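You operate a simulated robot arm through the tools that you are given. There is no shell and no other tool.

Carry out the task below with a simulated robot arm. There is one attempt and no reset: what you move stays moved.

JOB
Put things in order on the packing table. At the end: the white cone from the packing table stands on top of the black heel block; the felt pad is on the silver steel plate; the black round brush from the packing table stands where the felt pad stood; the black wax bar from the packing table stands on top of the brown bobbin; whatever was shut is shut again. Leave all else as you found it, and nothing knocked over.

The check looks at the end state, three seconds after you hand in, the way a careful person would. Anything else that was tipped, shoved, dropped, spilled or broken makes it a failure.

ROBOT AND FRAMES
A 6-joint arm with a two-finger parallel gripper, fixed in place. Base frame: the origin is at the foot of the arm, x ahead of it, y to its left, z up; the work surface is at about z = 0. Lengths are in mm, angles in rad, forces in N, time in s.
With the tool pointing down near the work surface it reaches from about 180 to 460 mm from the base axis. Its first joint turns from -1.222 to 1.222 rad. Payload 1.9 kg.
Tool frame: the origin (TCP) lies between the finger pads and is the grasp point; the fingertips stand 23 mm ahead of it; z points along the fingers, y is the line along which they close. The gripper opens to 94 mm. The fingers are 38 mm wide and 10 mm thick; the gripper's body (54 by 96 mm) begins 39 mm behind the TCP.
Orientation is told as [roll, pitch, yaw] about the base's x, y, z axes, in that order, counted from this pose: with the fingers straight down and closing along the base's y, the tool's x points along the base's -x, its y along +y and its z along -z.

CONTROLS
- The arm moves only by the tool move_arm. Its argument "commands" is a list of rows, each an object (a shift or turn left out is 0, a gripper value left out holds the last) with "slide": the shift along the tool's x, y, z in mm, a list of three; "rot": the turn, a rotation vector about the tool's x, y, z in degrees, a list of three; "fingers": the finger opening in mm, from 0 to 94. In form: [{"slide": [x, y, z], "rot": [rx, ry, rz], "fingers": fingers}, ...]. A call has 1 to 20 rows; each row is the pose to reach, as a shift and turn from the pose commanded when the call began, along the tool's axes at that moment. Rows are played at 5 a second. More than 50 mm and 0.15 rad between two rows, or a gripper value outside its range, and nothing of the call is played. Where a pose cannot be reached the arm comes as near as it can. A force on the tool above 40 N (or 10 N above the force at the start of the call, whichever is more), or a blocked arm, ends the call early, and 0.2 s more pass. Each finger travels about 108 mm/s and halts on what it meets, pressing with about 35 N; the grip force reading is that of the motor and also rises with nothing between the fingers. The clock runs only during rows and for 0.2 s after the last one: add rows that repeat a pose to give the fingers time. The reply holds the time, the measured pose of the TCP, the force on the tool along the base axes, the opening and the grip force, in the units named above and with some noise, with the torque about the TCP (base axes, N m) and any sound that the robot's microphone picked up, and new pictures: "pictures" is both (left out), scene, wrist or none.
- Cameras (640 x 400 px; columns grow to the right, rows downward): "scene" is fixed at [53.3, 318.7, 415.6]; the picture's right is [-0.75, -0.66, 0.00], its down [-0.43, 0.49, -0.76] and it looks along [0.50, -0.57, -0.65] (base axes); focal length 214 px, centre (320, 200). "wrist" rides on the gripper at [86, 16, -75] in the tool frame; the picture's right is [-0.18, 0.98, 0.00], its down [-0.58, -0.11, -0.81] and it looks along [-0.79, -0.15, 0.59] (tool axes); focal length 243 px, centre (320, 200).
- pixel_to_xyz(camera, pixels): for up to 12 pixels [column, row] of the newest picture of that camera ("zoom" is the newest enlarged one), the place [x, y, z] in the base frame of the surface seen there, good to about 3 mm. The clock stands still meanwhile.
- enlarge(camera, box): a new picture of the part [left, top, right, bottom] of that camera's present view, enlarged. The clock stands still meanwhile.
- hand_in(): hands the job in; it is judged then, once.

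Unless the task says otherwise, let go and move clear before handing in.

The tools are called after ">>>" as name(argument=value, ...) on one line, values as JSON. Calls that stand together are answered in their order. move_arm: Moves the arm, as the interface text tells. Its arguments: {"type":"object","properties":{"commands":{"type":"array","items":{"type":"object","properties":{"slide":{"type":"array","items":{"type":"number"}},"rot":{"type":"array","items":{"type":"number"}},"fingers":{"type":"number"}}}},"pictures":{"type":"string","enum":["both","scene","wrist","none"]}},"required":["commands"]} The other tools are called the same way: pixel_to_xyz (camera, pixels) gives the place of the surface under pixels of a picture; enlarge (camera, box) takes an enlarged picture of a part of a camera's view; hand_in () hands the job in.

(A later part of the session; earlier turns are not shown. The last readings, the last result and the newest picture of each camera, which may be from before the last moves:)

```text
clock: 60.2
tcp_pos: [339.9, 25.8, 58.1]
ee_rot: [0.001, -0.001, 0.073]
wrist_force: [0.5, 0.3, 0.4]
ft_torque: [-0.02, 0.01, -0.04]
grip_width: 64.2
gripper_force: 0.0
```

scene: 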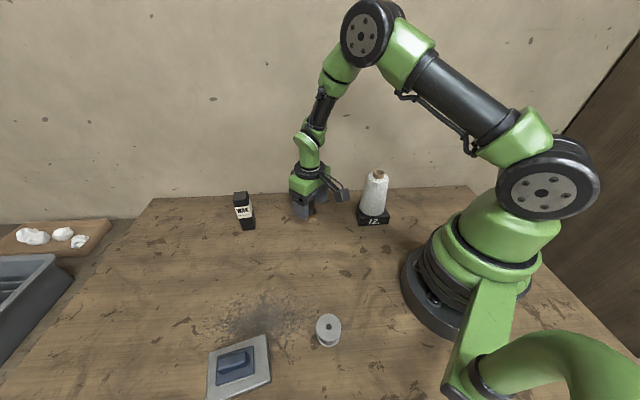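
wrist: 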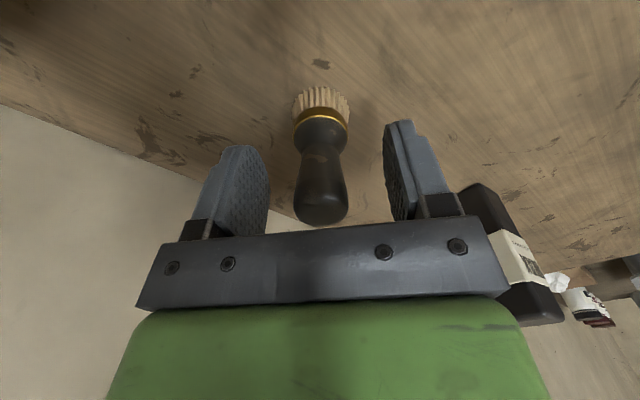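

The brush stands free and upright between the open fingers. I'll rise straight up to about z=230.

>>> move_arm(commands=[{"slide": [0, 0, -15]}, {"slide": [0, 0, -40]}, {"slide": [0, 0, -70]}, {"slide": [0, 0, -100]}, {"slide": [0, 0, -130]}, {"slide": [0, 0, -155]}, {"slide": [0, 0, -170]}])

>>> enlarge(camera="scene", box=[280, 190, 350, 240])

>>> enlarge(camera="scene", box=[215, 180, 275, 240])

```text
clock: 61.8
tcp_pos: [339.9, 24.4, 229.9]
ee_rot: [0.002, -0.001, 0.073]
wrist_force: [-0.8, -0.2, 1.0]
ft_torque: [0.02, -0.03, 0.02]
grip_width: 63.9
gripper_force: 0.0
```

scene: 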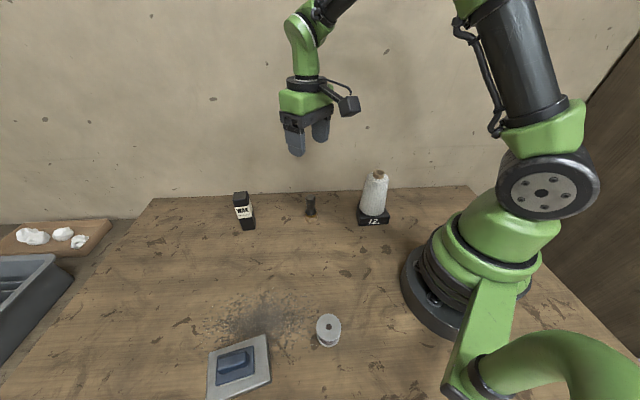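
wrist: 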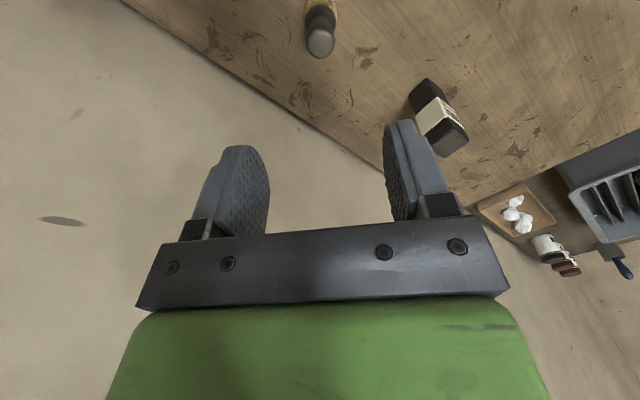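

```text
8.00 times, centred on (315, 215) of scene
```

zoom: 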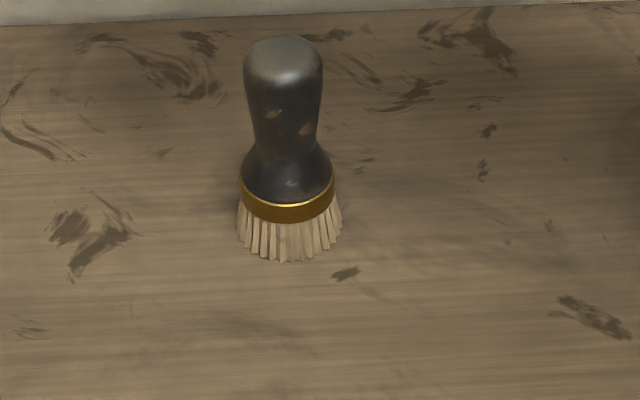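

```text
6.67 times, centred on (245, 210) of scene
```

zoom: 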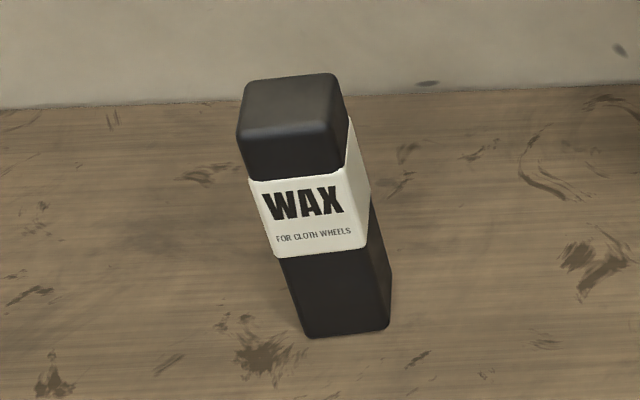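

The brush stands where the pad was. Now I'll measure the wax bar in the newest zoom.

>>> pixel_to_xyz(camera="zoom", pixels=[[246, 85], [332, 78], [244, 140], [340, 128], [290, 105], [300, 160], [340, 170], [310, 325], [385, 318], [305, 245], [362, 240], [340, 290]])

>>> pixel_to_xyz(camera="wrist", pixels=[[425, 80], [411, 103], [440, 155], [466, 138], [448, 140], [435, 115], [442, 96]])

>>> enlarge(camera="wrist", box=[390, 60, 490, 170])

```text
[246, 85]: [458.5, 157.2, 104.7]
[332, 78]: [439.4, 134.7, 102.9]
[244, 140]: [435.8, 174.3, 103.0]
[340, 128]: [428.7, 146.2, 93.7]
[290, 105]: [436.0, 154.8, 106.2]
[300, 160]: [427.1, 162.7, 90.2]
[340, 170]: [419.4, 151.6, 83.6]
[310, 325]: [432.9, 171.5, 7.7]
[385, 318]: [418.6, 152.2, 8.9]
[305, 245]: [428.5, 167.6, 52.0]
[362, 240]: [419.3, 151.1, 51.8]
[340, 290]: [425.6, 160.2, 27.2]
```

```text
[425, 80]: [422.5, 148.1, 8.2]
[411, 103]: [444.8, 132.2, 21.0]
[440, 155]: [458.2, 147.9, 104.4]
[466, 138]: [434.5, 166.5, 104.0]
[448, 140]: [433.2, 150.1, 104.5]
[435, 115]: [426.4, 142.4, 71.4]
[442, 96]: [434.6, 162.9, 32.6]
```

```text
3.64 times, centred on (440, 115) of wrist
```

zoom: 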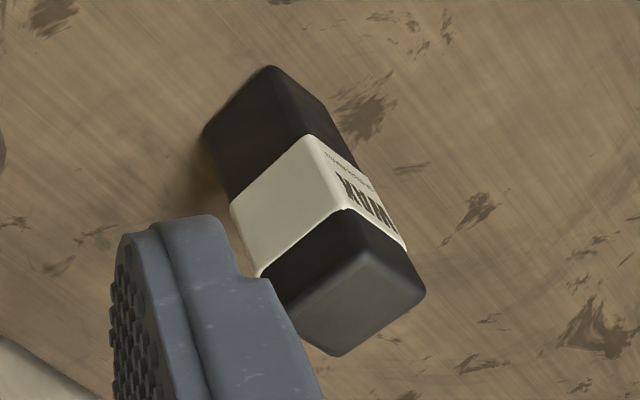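

The wax bar is about 27 mm square, top at z≈105, centred near (437, 154), which is about 463 mm from the base and right at the reach limit. I'll move to a point just short of it, at z≈170 with 52° of yaw, to see it better.

>>> move_arm(commands=[{"slide": [-9, 14, 3], "rot": [0, 0, -6], "fingers": 70}, {"slide": [-18, 28, 8], "rot": [0, 0, -12]}, {"slide": [-28, 42, 15], "rot": [0, 0, -18]}, {"slide": [-37, 57, 24], "rot": [0, 0, -24]}, {"slide": [-46, 71, 33], "rot": [0, 0, -30]}, {"slide": [-55, 85, 42], "rot": [0, 0, -36]}, {"slide": [-64, 99, 51], "rot": [0, 0, -42]}, {"slide": [-73.5, 113.4, 60], "rot": [0, 0, -47.8]}, {"slide": [-73.5, 113.4, 60], "rot": [0, 0, -47.8]}])

>>> enlarge(camera="wrist", box=[220, 0, 420, 200])

```text
clock: 63.8
tcp_pos: [403.9, 142.6, 168.1]
ee_rot: [0.001, -0.004, 0.91]
wrist_force: [0.4, -0.1, 0.0]
ft_torque: [-0.03, 0.02, 0.04]
grip_width: 70.1
gripper_force: 0.1
```

scene: 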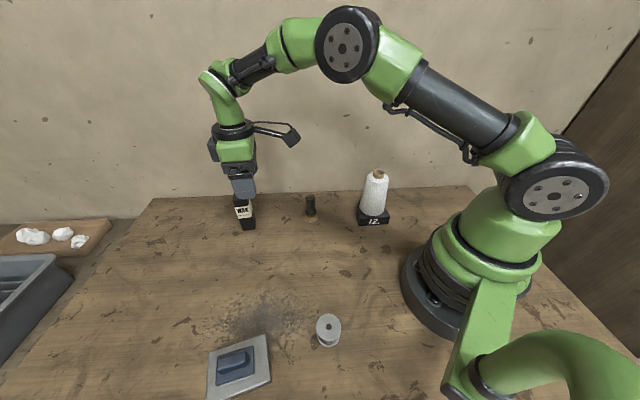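
wrist: 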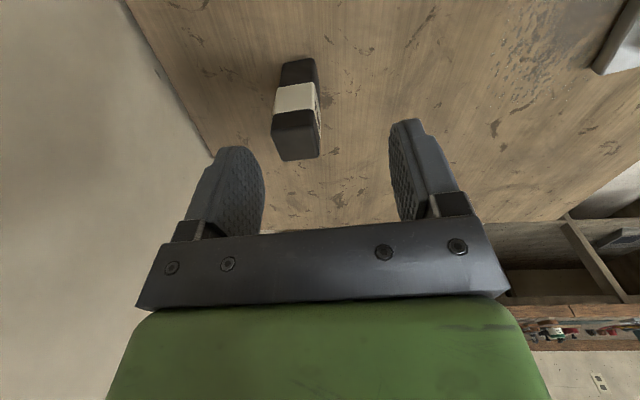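

```text
2.00 times, centred on (320, 100) of wrist
```

zoom: 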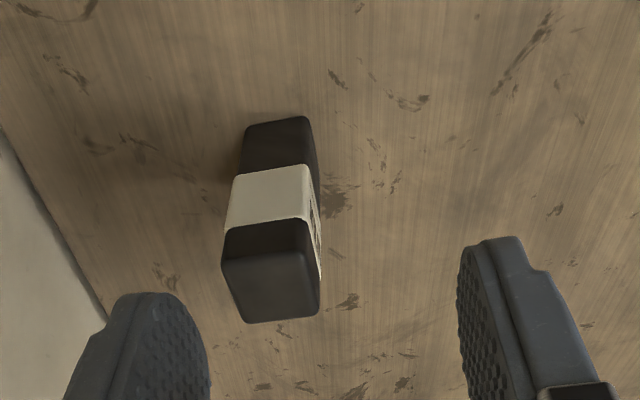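

The bar is clear in view, its top face around wrist pixel (298,138). I'll measure the top-face corners.

>>> pixel_to_xyz(camera="zoom", pixels=[[226, 265], [306, 255], [242, 318], [316, 308], [272, 288], [240, 235], [300, 225], [240, 190], [302, 172], [250, 140], [306, 122], [318, 230]])

```text
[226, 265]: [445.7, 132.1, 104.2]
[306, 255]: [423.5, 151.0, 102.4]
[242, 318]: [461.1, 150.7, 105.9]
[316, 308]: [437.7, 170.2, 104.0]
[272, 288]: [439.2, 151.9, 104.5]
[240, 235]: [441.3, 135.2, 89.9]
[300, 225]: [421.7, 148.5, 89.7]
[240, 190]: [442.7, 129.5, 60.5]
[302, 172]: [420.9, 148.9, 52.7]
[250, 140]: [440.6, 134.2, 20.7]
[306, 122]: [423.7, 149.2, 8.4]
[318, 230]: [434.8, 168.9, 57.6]
```

The top face centres on about (440, 152) and its faces line up with the present yaw. I'll try to move directly over it at z≈150 and see whether the arm reaches there without tilt.

>>> move_arm(commands=[{"slide": [-8, -6, 3]}, {"slide": [-16, -12, 7]}, {"slide": [-24, -18, 12]}, {"slide": [-30, -22.3, 17]}, {"slide": [-30, -22.3, 17]}])

>>> enlarge(camera="wrist", box=[220, 40, 420, 240])

```text
clock: 65.0
tcp_pos: [435.3, 151.7, 150.9]
ee_rot: [0.0, -0.003, 0.908]
wrist_force: [0.2, 0.3, -0.7]
ft_torque: [-0.03, 0.01, -0.02]
grip_width: 69.8
gripper_force: 0.1
out of reach, approached as far as the arm can: row 4, 5
```

scene: 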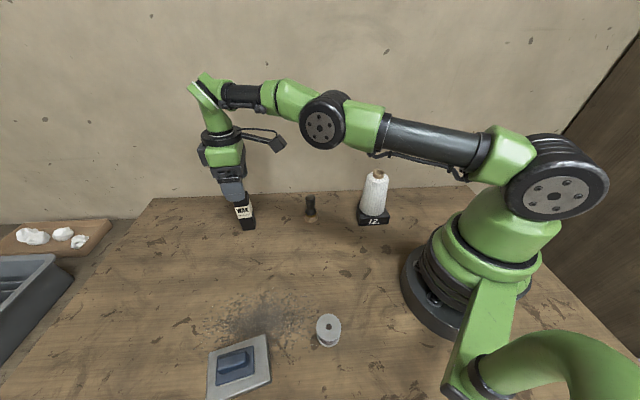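
wrist: 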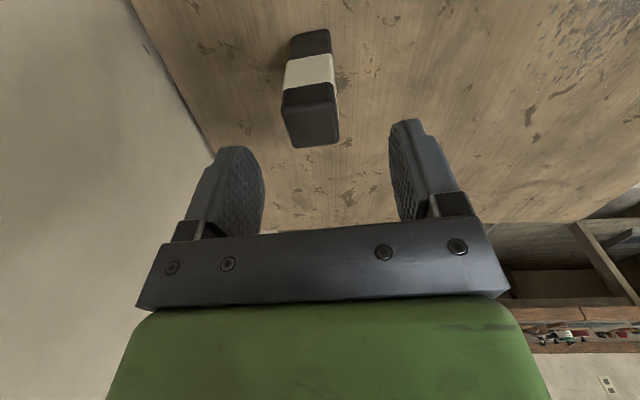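

```text
2.00 times, centred on (320, 140) of wrist
```

zoom: 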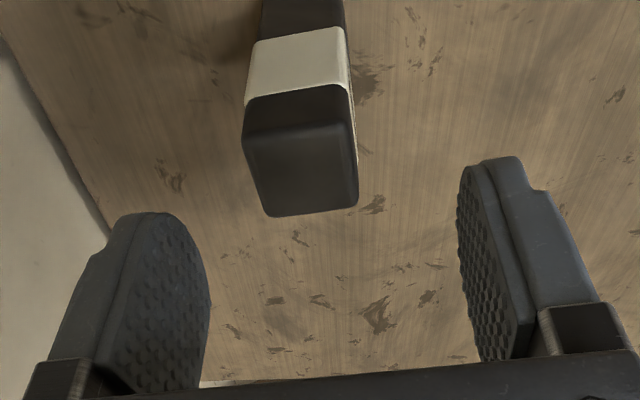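

The arm stopped at (435, 152), short of the bar at about (441, 150), so I need a slight outward tilt about the closing axis, which keeps the finger faces vertical. I'll tilt 6° and read where the TCP ends up.

>>> move_arm(commands=[{"slide": [0, -1, 0], "rot": [0, -3, 0]}, {"slide": [0, -2.4, 0], "rot": [0, -6, 0]}, {"slide": [0, -2.4, 0], "rot": [0, -6, 0]}, {"slide": [0, -2.4, 0], "rot": [0, -6, 0]}])

>>> enlarge(camera="wrist", box=[220, 40, 420, 240])

```text
clock: 66.0
tcp_pos: [437.3, 150.7, 151.0]
ee_rot: [0.0, -0.109, 0.907]
wrist_force: [0.4, 0.3, 0.8]
ft_torque: [0.0, 0.06, -0.01]
grip_width: 69.9
gripper_force: 0.0
```

scene: 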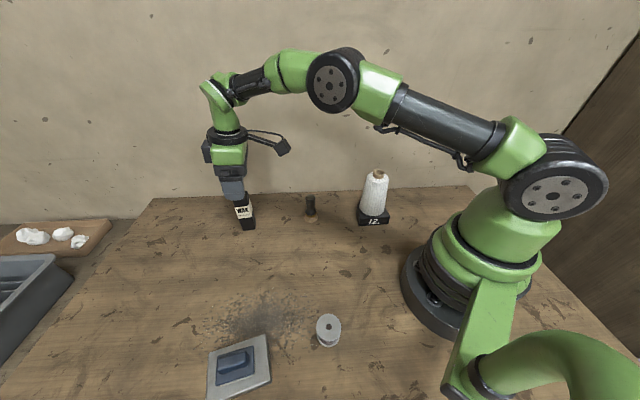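
wrist: 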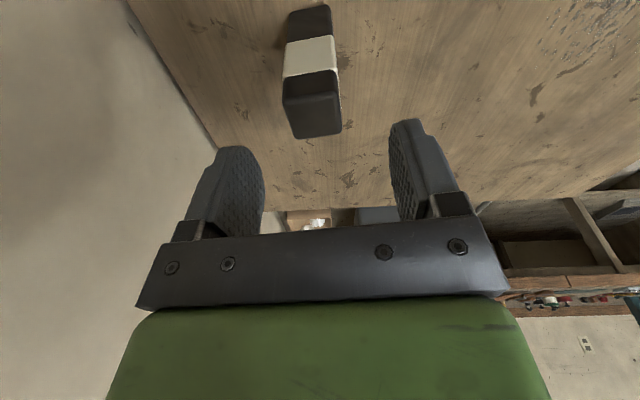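

```text
2.00 times, centred on (320, 140) of wrist
```

zoom: 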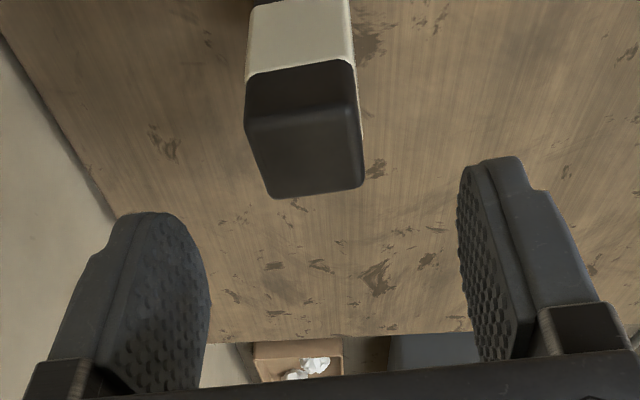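

With 6° of tilt the TCP is at (437.3, 150.7) without a reach warning. I'll measure the bar's top corners again from here.

>>> pixel_to_xyz(camera="zoom", pixels=[[250, 122], [348, 108], [272, 194], [360, 184], [305, 150], [255, 90], [340, 75], [265, 40], [330, 30], [358, 130]])

```text
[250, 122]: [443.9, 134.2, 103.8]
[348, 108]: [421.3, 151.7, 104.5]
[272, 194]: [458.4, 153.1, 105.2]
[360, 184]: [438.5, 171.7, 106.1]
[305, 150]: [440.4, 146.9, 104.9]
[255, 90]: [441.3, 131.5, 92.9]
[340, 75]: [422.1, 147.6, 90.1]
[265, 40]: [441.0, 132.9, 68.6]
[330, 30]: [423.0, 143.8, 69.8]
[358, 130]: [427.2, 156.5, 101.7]
```

The bar's centre is near (440.5, 150.5), about 3.5 mm to the tool's −y side. I'll shift and descend vertically to z≈110 with the fingers straddling the bar, then check.

>>> move_arm(commands=[{"slide": [-1.8, -3.5, 0.2]}, {"slide": [-0.4, -3.5, 13.1]}, {"slide": [1.0, -3.5, 26]}, {"slide": [2.6, -3.5, 41]}, {"slide": [2.6, -3.5, 41]}])

>>> enlarge(camera="wrist", box=[220, 60, 420, 240])

>>> enlarge(camera="scene", box=[195, 130, 295, 240])

```text
clock: 67.2
tcp_pos: [440.8, 151.3, 110.3]
ee_rot: [0.001, -0.108, 0.907]
wrist_force: [0.0, 0.3, 0.2]
ft_torque: [0.04, -0.01, -0.02]
grip_width: 69.7
gripper_force: 0.0
```

scene: 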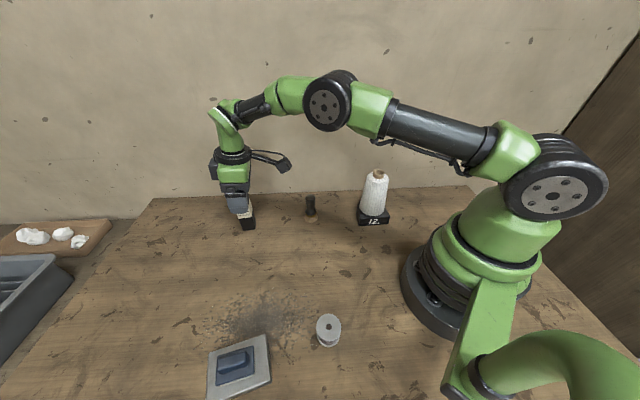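
wrist: 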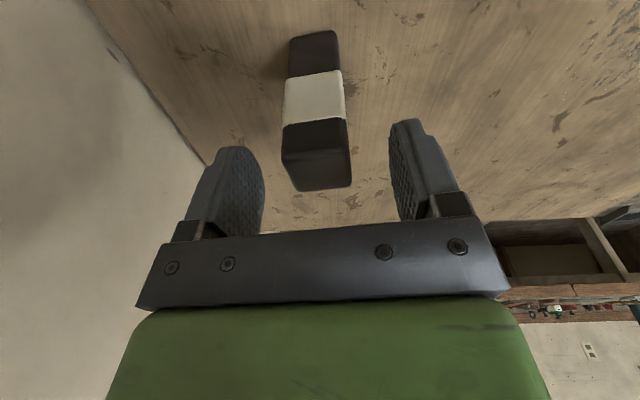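

```text
2.22 times, centred on (320, 150) of wrist
```

zoom: 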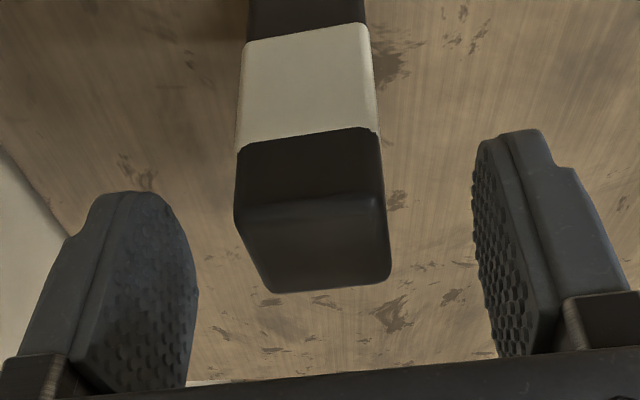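

```text
3.64 times, centred on (245, 185) of scene
```

zoom: 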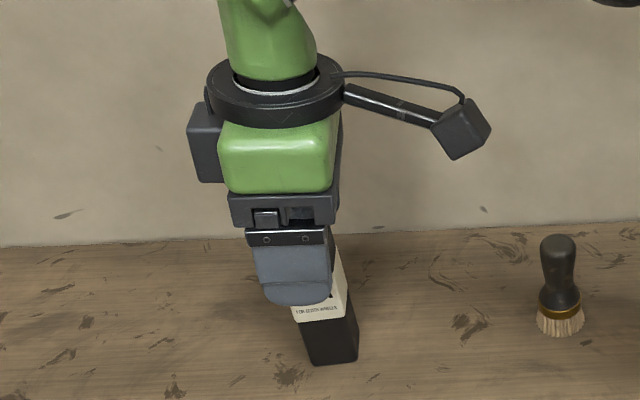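

The bar is well centred between the fingers (top face around wrist pixel (318,170)). I'll descend the remaining 32 mm to z≈78 and close.

>>> move_arm(commands=[{"slide": [1.1, -0.8, 9.9]}, {"slide": [2.2, -0.8, 19.9]}, {"slide": [3.0, -0.8, 27.8]}, {"slide": [3.45, -0.8, 31.8]}, {"slide": [3.45, -0.8, 31.8]}])

>>> enlarge(camera="wrist", box=[220, 60, 420, 240])

```text
clock: 68.4
tcp_pos: [441.9, 150.9, 79.2]
ee_rot: [-0.001, -0.109, 0.907]
wrist_force: [0.4, -0.1, -0.4]
ft_torque: [-0.01, -0.02, 0.01]
grip_width: 69.9
gripper_force: 0.2
```

scene: 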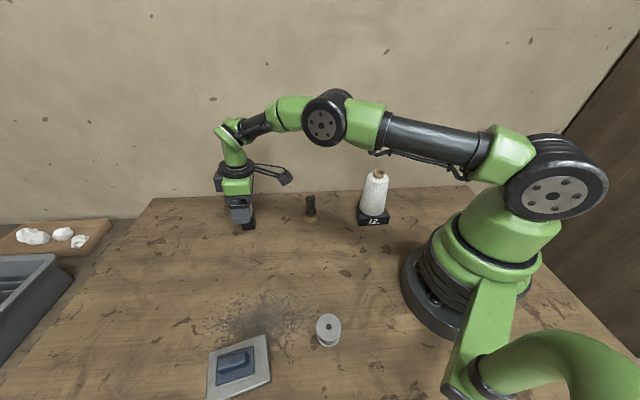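
wrist: 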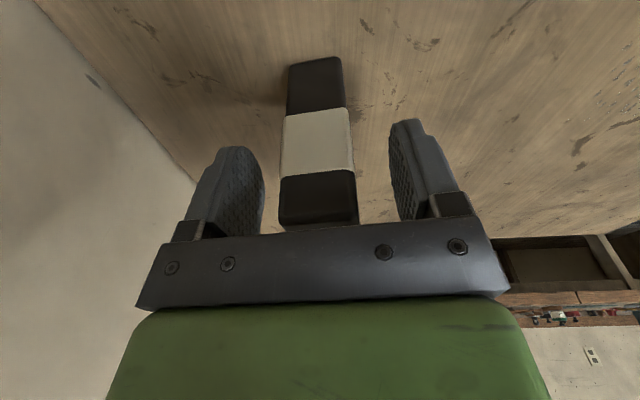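

```text
2.22 times, centred on (320, 150) of wrist
```

zoom: 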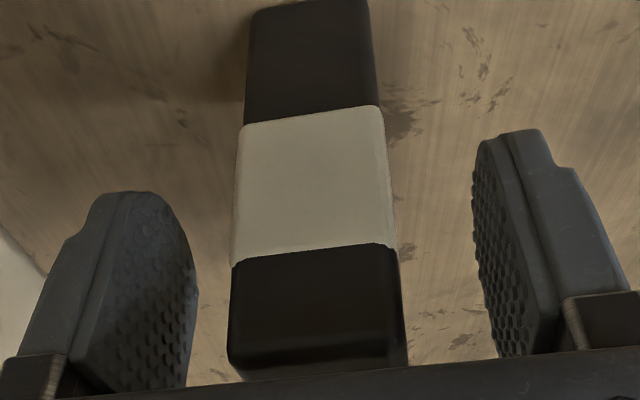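

Working through the camera geometry, the bar's centre is about 1.5 mm to the tool's +y side. I'll correct that and close slowly.

>>> move_arm(commands=[{"slide": [0, 1.5, 0], "fingers": 60}, {"slide": [0, 1.5, 0], "fingers": 50}, {"slide": [0, 1.5, 0], "fingers": 42}, {"slide": [0, 1.5, 0], "fingers": 36}, {"slide": [0, 1.5, 0], "fingers": 30}, {"slide": [0, 1.5, 0], "fingers": 24}, {"slide": [0, 1.5, 0], "fingers": 20}, {"slide": [0, 1.5, 0], "fingers": 20}])

>>> enlarge(camera="wrist", box=[220, 40, 420, 240])

>>> enlarge(camera="scene", box=[205, 150, 285, 240])

```text
clock: 70.2
tcp_pos: [440.8, 151.7, 79.5]
ee_rot: [-0.001, -0.108, 0.908]
wrist_force: [1.1, -0.4, 0.7]
ft_torque: [-0.02, -0.03, 0.02]
grip_width: 31.3
gripper_force: 34.7
```

scene: 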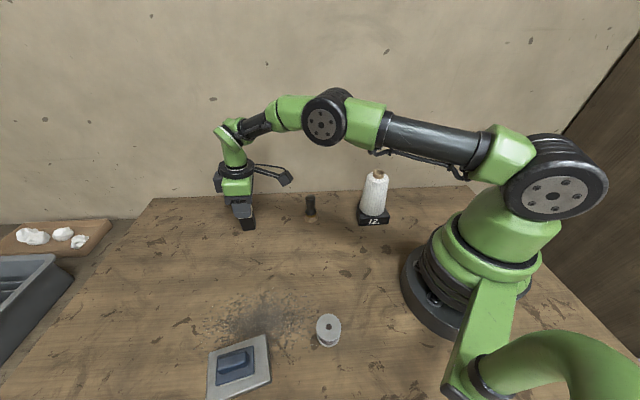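
wrist: 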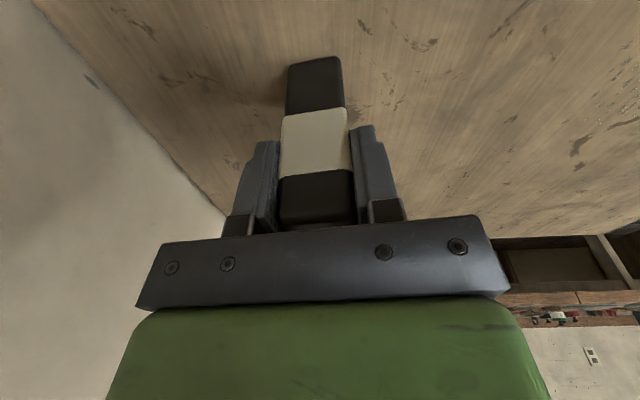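

```text
2.00 times, centred on (320, 140) of wrist
```

zoom: 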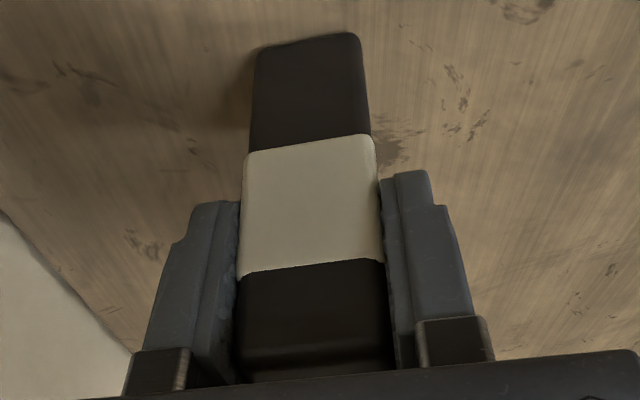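

```text
4.44 times, centred on (245, 195) of scene
```

zoom: 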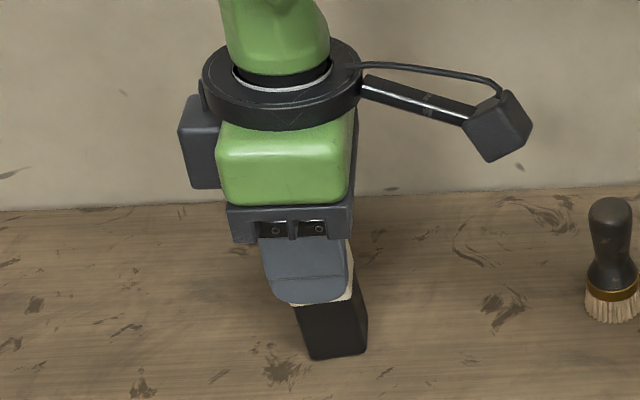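

The bar is gripped at 31.3 mm with 35 N and still upright. I'll lift vertically by 25 mm and check it.

>>> move_arm(commands=[{"slide": [-0.2, 0, -2]}, {"slide": [-0.54, 0, -5]}, {"slide": [-1.1, 0, -10]}, {"slide": [-1.8, 0, -17]}, {"slide": [-2.7, 0, -24.9]}, {"slide": [-2.7, 0, -24.9]}])

>>> enlarge(camera="scene", box=[205, 150, 285, 240])

```text
clock: 71.6
tcp_pos: [441.2, 150.5, 104.2]
ee_rot: [-0.001, -0.108, 0.907]
wrist_force: [-0.7, 0.1, -0.6]
ft_torque: [0.0, 0.04, -0.01]
grip_width: 31.5
gripper_force: 34.9
```

scene: 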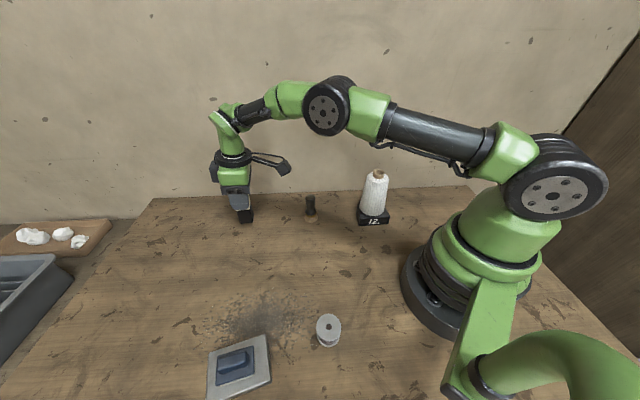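
wrist: 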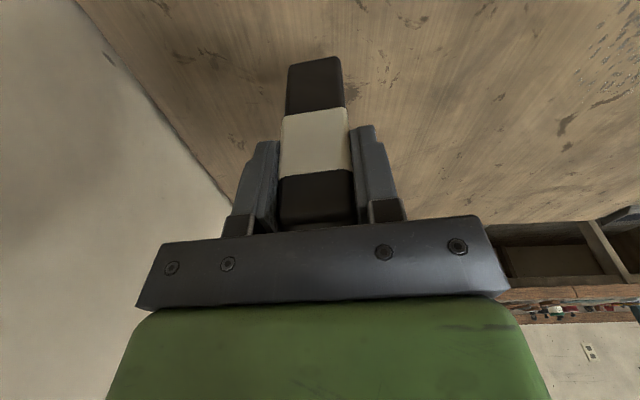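

```text
4.44 times, centred on (245, 195) of scene
```

zoom: 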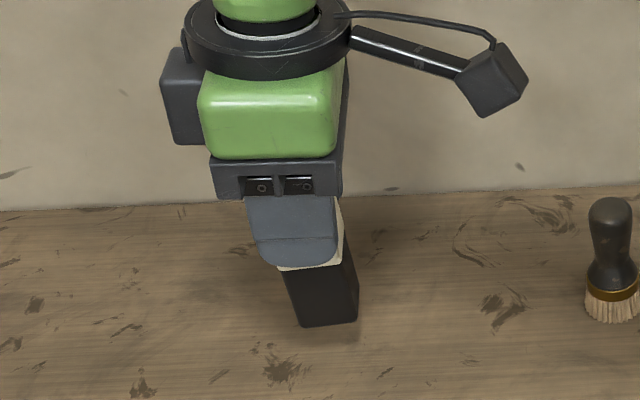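

The bar is held securely and upright. I'll carry it inward and up to hover above the bobbin at about (130, 210), turning with the arm and keeping the tilt so that the bar stays vertical.

>>> move_arm(commands=[{"slide": [4.9, 10.1, -2.7], "rot": [-0.15, 0, -1.38]}, {"slide": [14.7, 30.2, -8.1], "rot": [-0.45, 0, -4.15]}, {"slide": [24.5, 50.3, -13.6], "rot": [-0.75, 0, -6.92]}, {"slide": [34.3, 70.4, -19.0], "rot": [-1.05, 0, -9.69]}, {"slide": [44.2, 90.5, -24.4], "rot": [-1.36, 0, -12.46]}, {"slide": [54.0, 110.6, -29.9], "rot": [-1.66, 0, -15.23]}, {"slide": [63.8, 130.7, -35.3], "rot": [-1.96, 0, -18.0]}, {"slide": [73.6, 150.9, -40.7], "rot": [-2.26, 0, -20.77]}, {"slide": [83.4, 171.0, -46.1], "rot": [-2.56, 0, -23.54]}, {"slide": [93.2, 191.1, -51.6], "rot": [-2.86, 0, -26.31]}, {"slide": [103.0, 211.2, -57.0], "rot": [-3.16, 0, -29.07]}, {"slide": [112.9, 231.3, -62.4], "rot": [-3.47, 0, -31.84]}, {"slide": [122.7, 251.4, -67.9], "rot": [-3.77, 0, -34.61]}, {"slide": [132.5, 271.5, -73.3], "rot": [-4.07, 0, -37.38]}, {"slide": [137.4, 281.6, -76.0], "rot": [-4.22, 0, -38.77]}, {"slide": [137.4, 281.6, -76.0], "rot": [-4.22, 0, -38.77]}])

>>> enlarge(camera="scene", box=[260, 260, 400, 370])

>>> enlarge(camera="wrist", box=[220, 0, 420, 200])

```text
clock: 75.0
tcp_pos: [130.1, 211.8, 164.8]
ee_rot: [0.003, -0.107, 1.59]
wrist_force: [0.8, 0.3, -0.4]
ft_torque: [0.01, 0.0, -0.02]
grip_width: 31.7
gripper_force: 34.8
```

scene: 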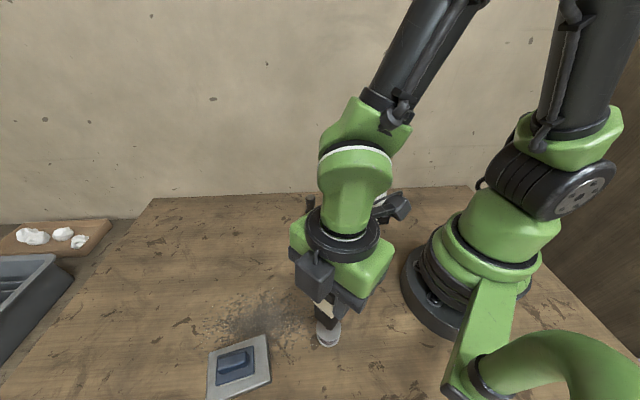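
wrist: 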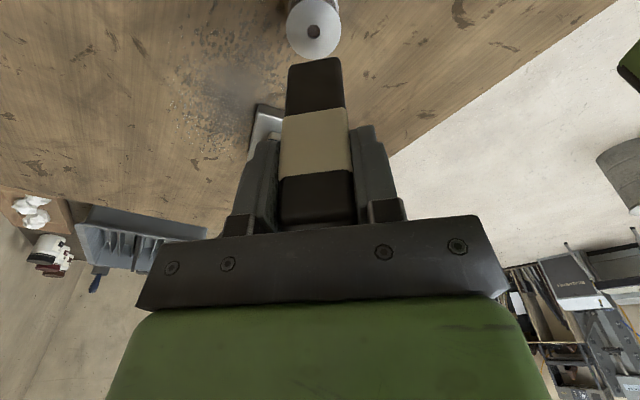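

```text
3.64 times, centred on (330, 315) of scene
```

zoom: 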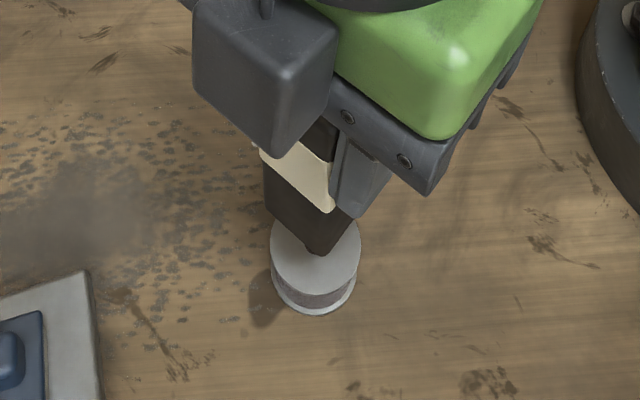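

```text
2.00 times, centred on (320, 100) of wrist
```

zoom: 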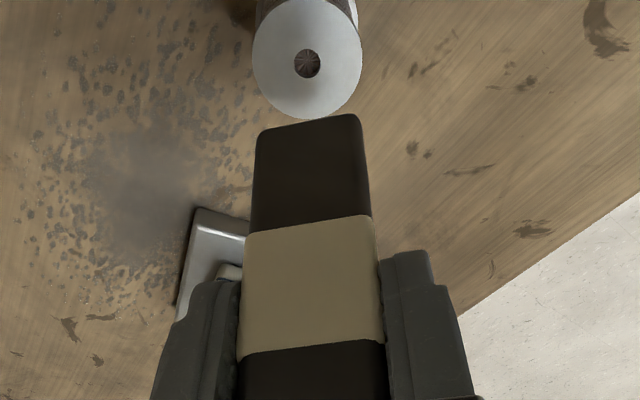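

The bobbin's bore is visible at wrist pixel (313,31) just beyond the bar's bottom edge, and both views put the bar about 2 mm and 3–4 mm off the bobbin's centre. I'll correct that and lower to roughly 8 mm above the bobbin.

>>> move_arm(commands=[{"slide": [3.5, -2.3, -0.4]}, {"slide": [5.4, -2.3, 17.5]}, {"slide": [7.4, -2.3, 35.4]}, {"slide": [8.7, -2.3, 47.3]}, {"slide": [8.7, -2.3, 47.3]}])

>>> enlarge(camera="scene", box=[290, 290, 370, 350])

>>> enlarge(camera="wrist", box=[260, 20, 380, 120])

```text
clock: 76.2
tcp_pos: [132.7, 206.4, 116.9]
ee_rot: [-0.001, -0.108, 1.588]
wrist_force: [-0.3, 1.1, -1.1]
ft_torque: [-0.03, 0.02, -0.03]
grip_width: 31.6
gripper_force: 34.9
```

scene: 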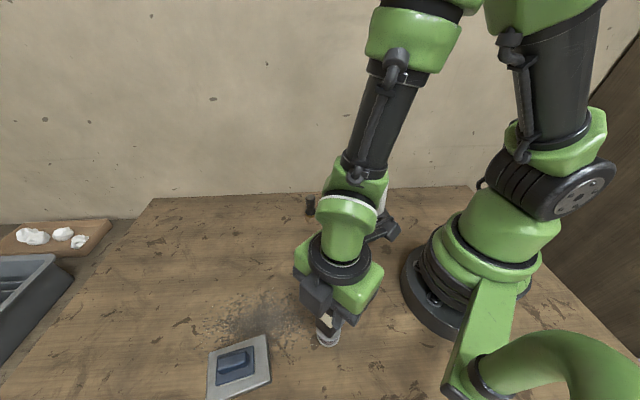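
wrist: 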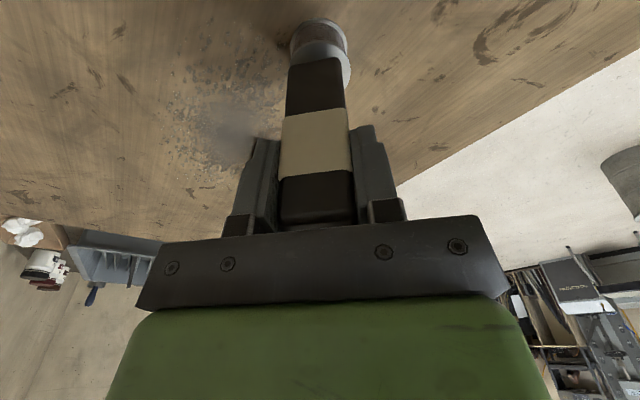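

```text
6.67 times, centred on (330, 320) of scene
```

zoom: 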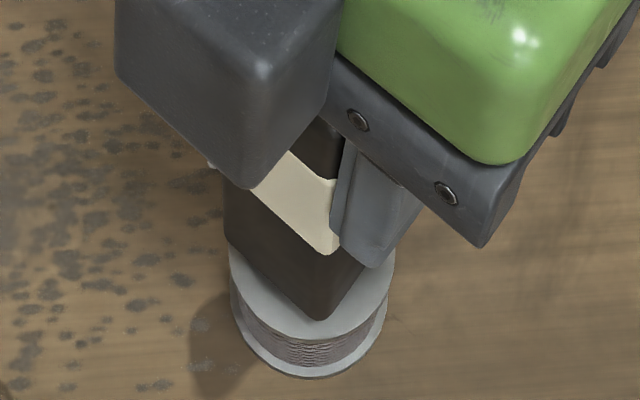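

```text
4.00 times, centred on (320, 70) of wrist
```

zoom: 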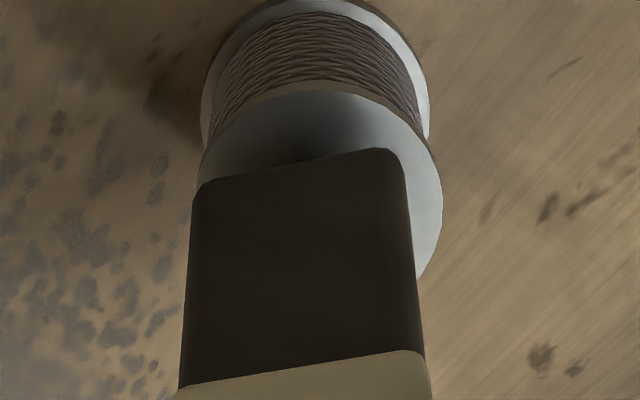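

From both views the bar is now within about 1 mm of the bobbin's centre on average, hanging about 9 mm above it. I'll lower 7 mm and then feel for contact.

>>> move_arm(commands=[{"slide": [0.3, 0, 2.5]}, {"slide": [0.55, 0, 5]}, {"slide": [0.75, 0, 7]}, {"slide": [0.75, 0, 7]}], pictures="both")

>>> enlarge(camera="scene", box=[290, 290, 370, 350])

>>> enlarge(camera="wrist", box=[260, 20, 380, 120])

```text
clock: 77.2
tcp_pos: [132.5, 207.3, 110.2]
ee_rot: [0.0, -0.107, 1.588]
wrist_force: [0.4, 0.6, -0.5]
ft_torque: [0.02, 0.01, -0.02]
grip_width: 31.7
gripper_force: 34.7
```

scene: 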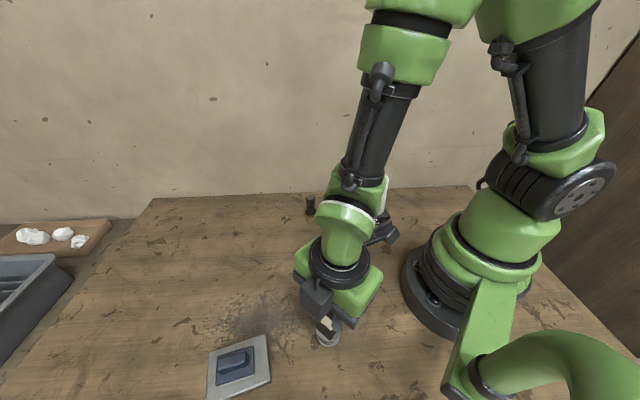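
wrist: 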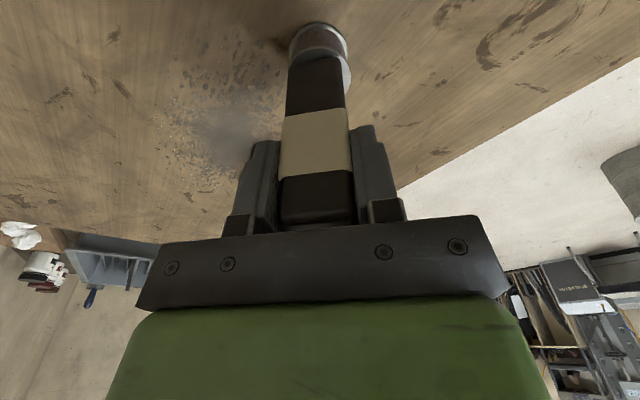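

```text
6.67 times, centred on (330, 320) of scene
```

zoom: 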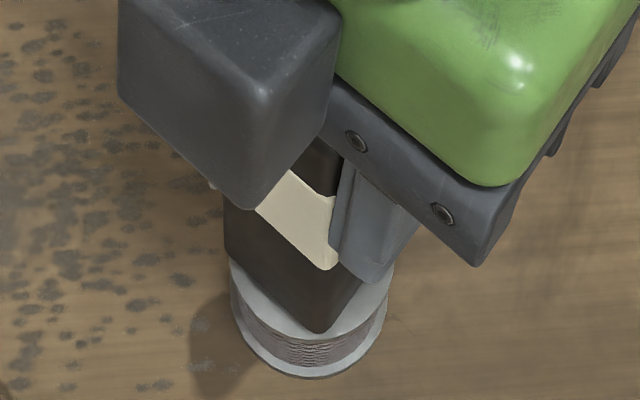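

```text
4.00 times, centred on (320, 70) of wrist
```

zoom: 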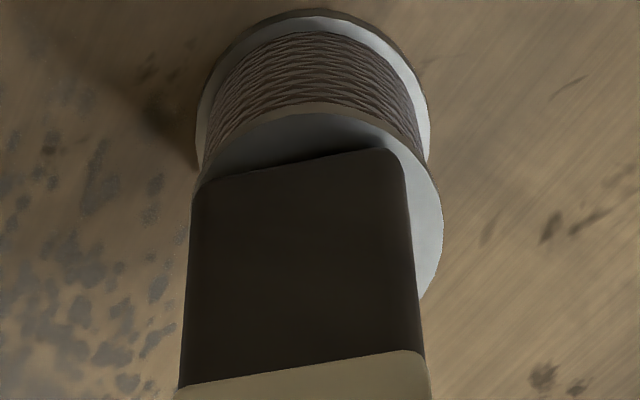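

The bar is nearly on the flange and well centred, apart from about 1 mm sideways. I'll apply that shift and feel downward for contact.

>>> move_arm(commands=[{"slide": [0.05, 1, 0.5]}, {"slide": [0.1, 1, 1.0]}, {"slide": [0.15, 1, 1.5]}, {"slide": [0.15, 1, 1.5]}], pictures="none")

```text
clock: 78.2
tcp_pos: [130.3, 208.2, 108.5]
ee_rot: [0.0, -0.11, 1.589]
wrist_force: [0.1, -5.0, 27.9]
ft_torque: [-0.39, 0.05, 0.0]
grip_width: 31.7
gripper_force: 34.8
```

Contact is firm at 27.9 N. I'll ease up 0.6 mm, then check the views before opening.

>>> move_arm(commands=[{"slide": [-0.03, 0, -0.3]}, {"slide": [-0.06, 0, -0.6]}, {"slide": [-0.06, 0, -0.6]}])

>>> enlarge(camera="scene", box=[290, 290, 370, 350])

>>> enlarge(camera="wrist", box=[260, 20, 380, 120])

```text
clock: 79.0
tcp_pos: [130.6, 207.9, 108.6]
ee_rot: [0.002, -0.108, 1.587]
wrist_force: [1.7, 0.5, 10.7]
ft_torque: [0.1, -0.14, -0.01]
grip_width: 31.8
gripper_force: 34.8
```

scene: 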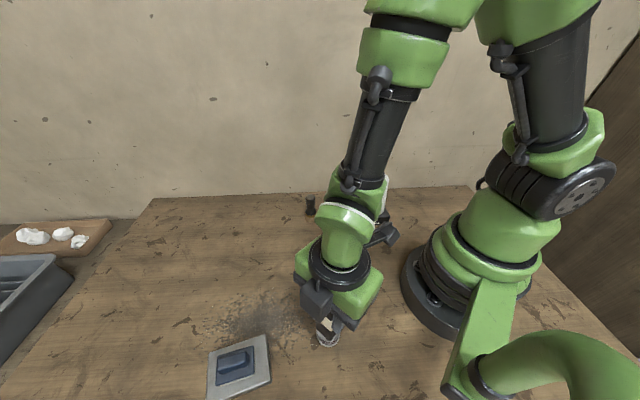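
wrist: 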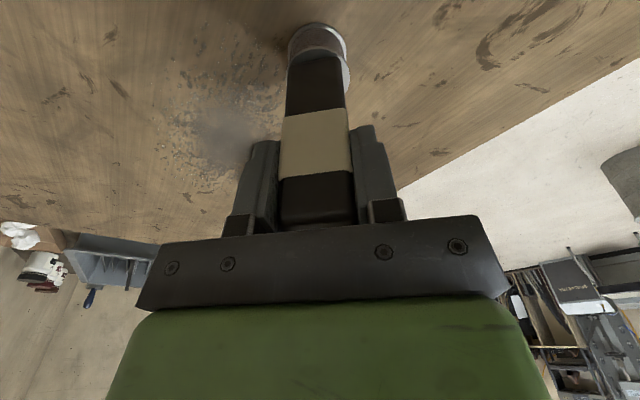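

```text
6.67 times, centred on (330, 320) of scene
```

zoom: 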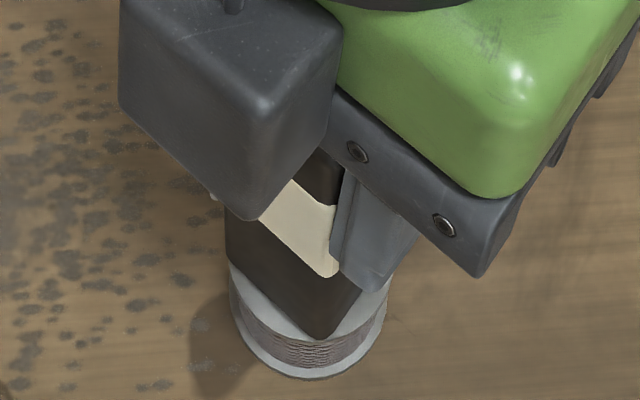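

```text
4.00 times, centred on (320, 70) of wrist
```

zoom: 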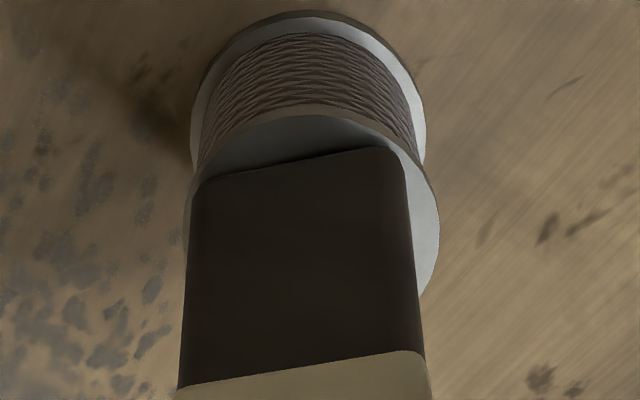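

The bar's bottom sits inside the flange with even margins (wrist zoom), with 10.7 N still pressing. I'll ease up another 0.4 mm and open the fingers in small steps.

>>> move_arm(commands=[{"slide": [-0.04, 0, -0.4]}, {"slide": [-0.04, 0, -0.4]}, {"slide": [-0.04, 0, -0.4], "fingers": 33}, {"slide": [-0.04, 0, -0.4], "fingers": 35}, {"slide": [-0.04, 0, -0.4], "fingers": 38}, {"slide": [-0.04, 0, -0.4], "fingers": 43}, {"slide": [-0.04, 0, -0.4], "fingers": 50}, {"slide": [-0.04, 0, -0.4], "fingers": 58}, {"slide": [-0.04, 0, -0.4], "fingers": 66}, {"slide": [-0.04, 0, -0.4], "fingers": 66}])

>>> enlarge(camera="wrist", box=[220, 0, 420, 240])

>>> enlarge(camera="scene", box=[280, 270, 380, 360])

```text
clock: 81.2
tcp_pos: [131.0, 207.9, 109.3]
ee_rot: [0.0, -0.107, 1.588]
wrist_force: [-0.2, 1.4, 0.4]
ft_torque: [-0.01, -0.01, 0.02]
grip_width: 66.2
gripper_force: 0.0
```

scene: 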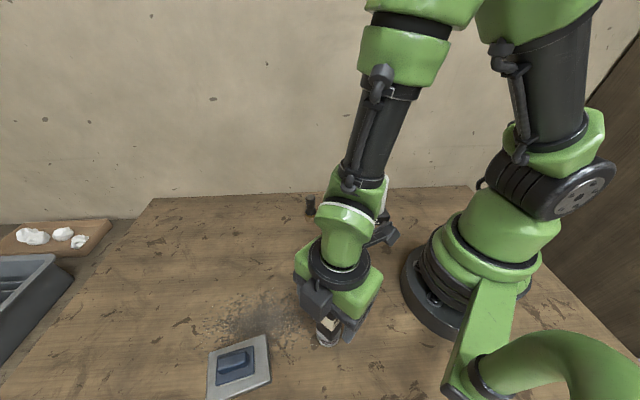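
wrist: 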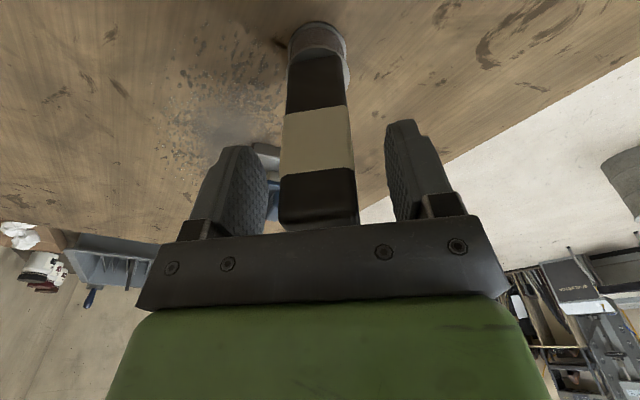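

```text
1.67 times, centred on (320, 120) of wrist
```

zoom: 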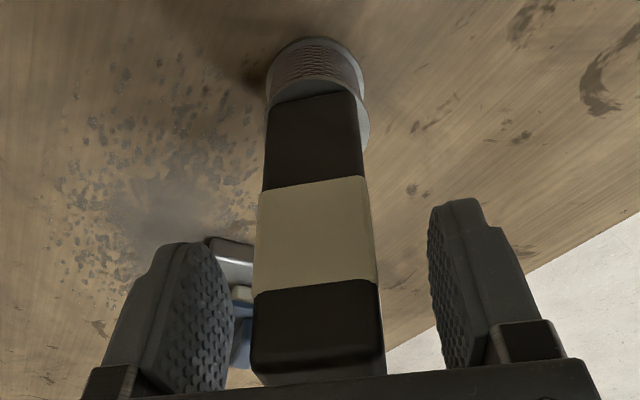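

```text
4.44 times, centred on (330, 315) of scene
```

zoom: 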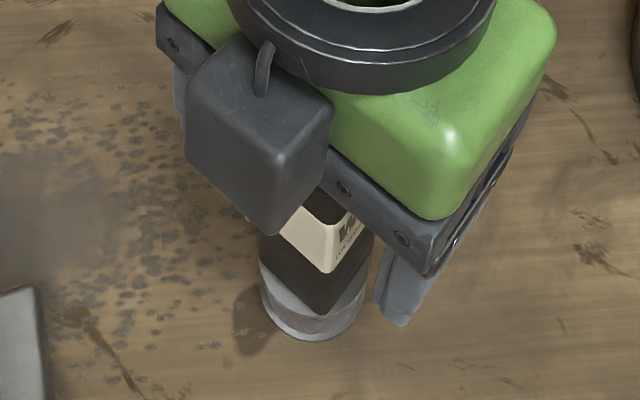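

The bar stands on the bobbin and the fingers are open well clear on both sides. I'll rise vertically, keeping the same tilt, until the fingertips are well above it.

>>> move_arm(commands=[{"slide": [-1.1, 0, -10]}, {"slide": [-2.7, 0, -25]}, {"slide": [-4.9, 0, -45]}, {"slide": [-7.5, 0, -70]}, {"slide": [-10.2, 0, -95]}, {"slide": [-12.9, 0, -120]}, {"slide": [-14, 0, -130]}])

>>> enlarge(camera="scene", box=[270, 230, 390, 360])

```text
clock: 82.8
tcp_pos: [132.2, 205.1, 240.6]
ee_rot: [0.001, -0.108, 1.589]
wrist_force: [-0.5, -0.3, 0.6]
ft_torque: [0.01, -0.01, 0.0]
grip_width: 65.8
gripper_force: 0.0
```

scene: 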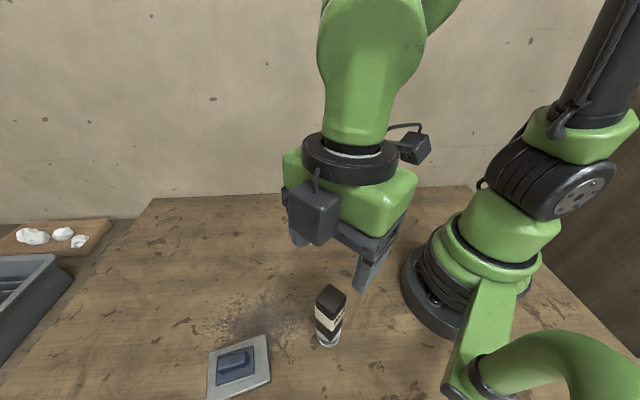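
wrist: 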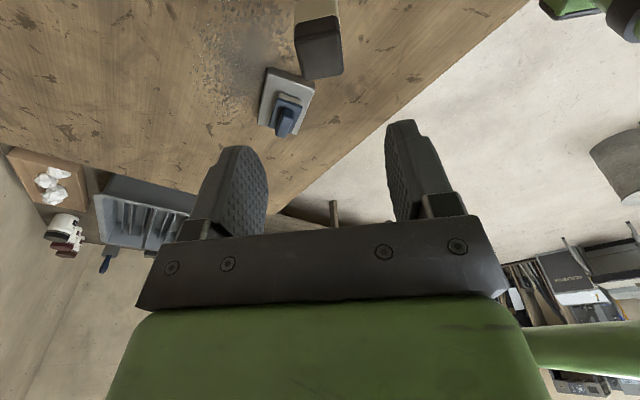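

```text
3.08 times, centred on (330, 295) of scene
```

zoom: 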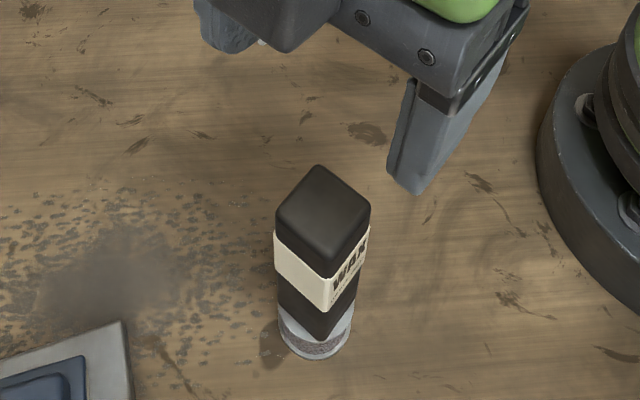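

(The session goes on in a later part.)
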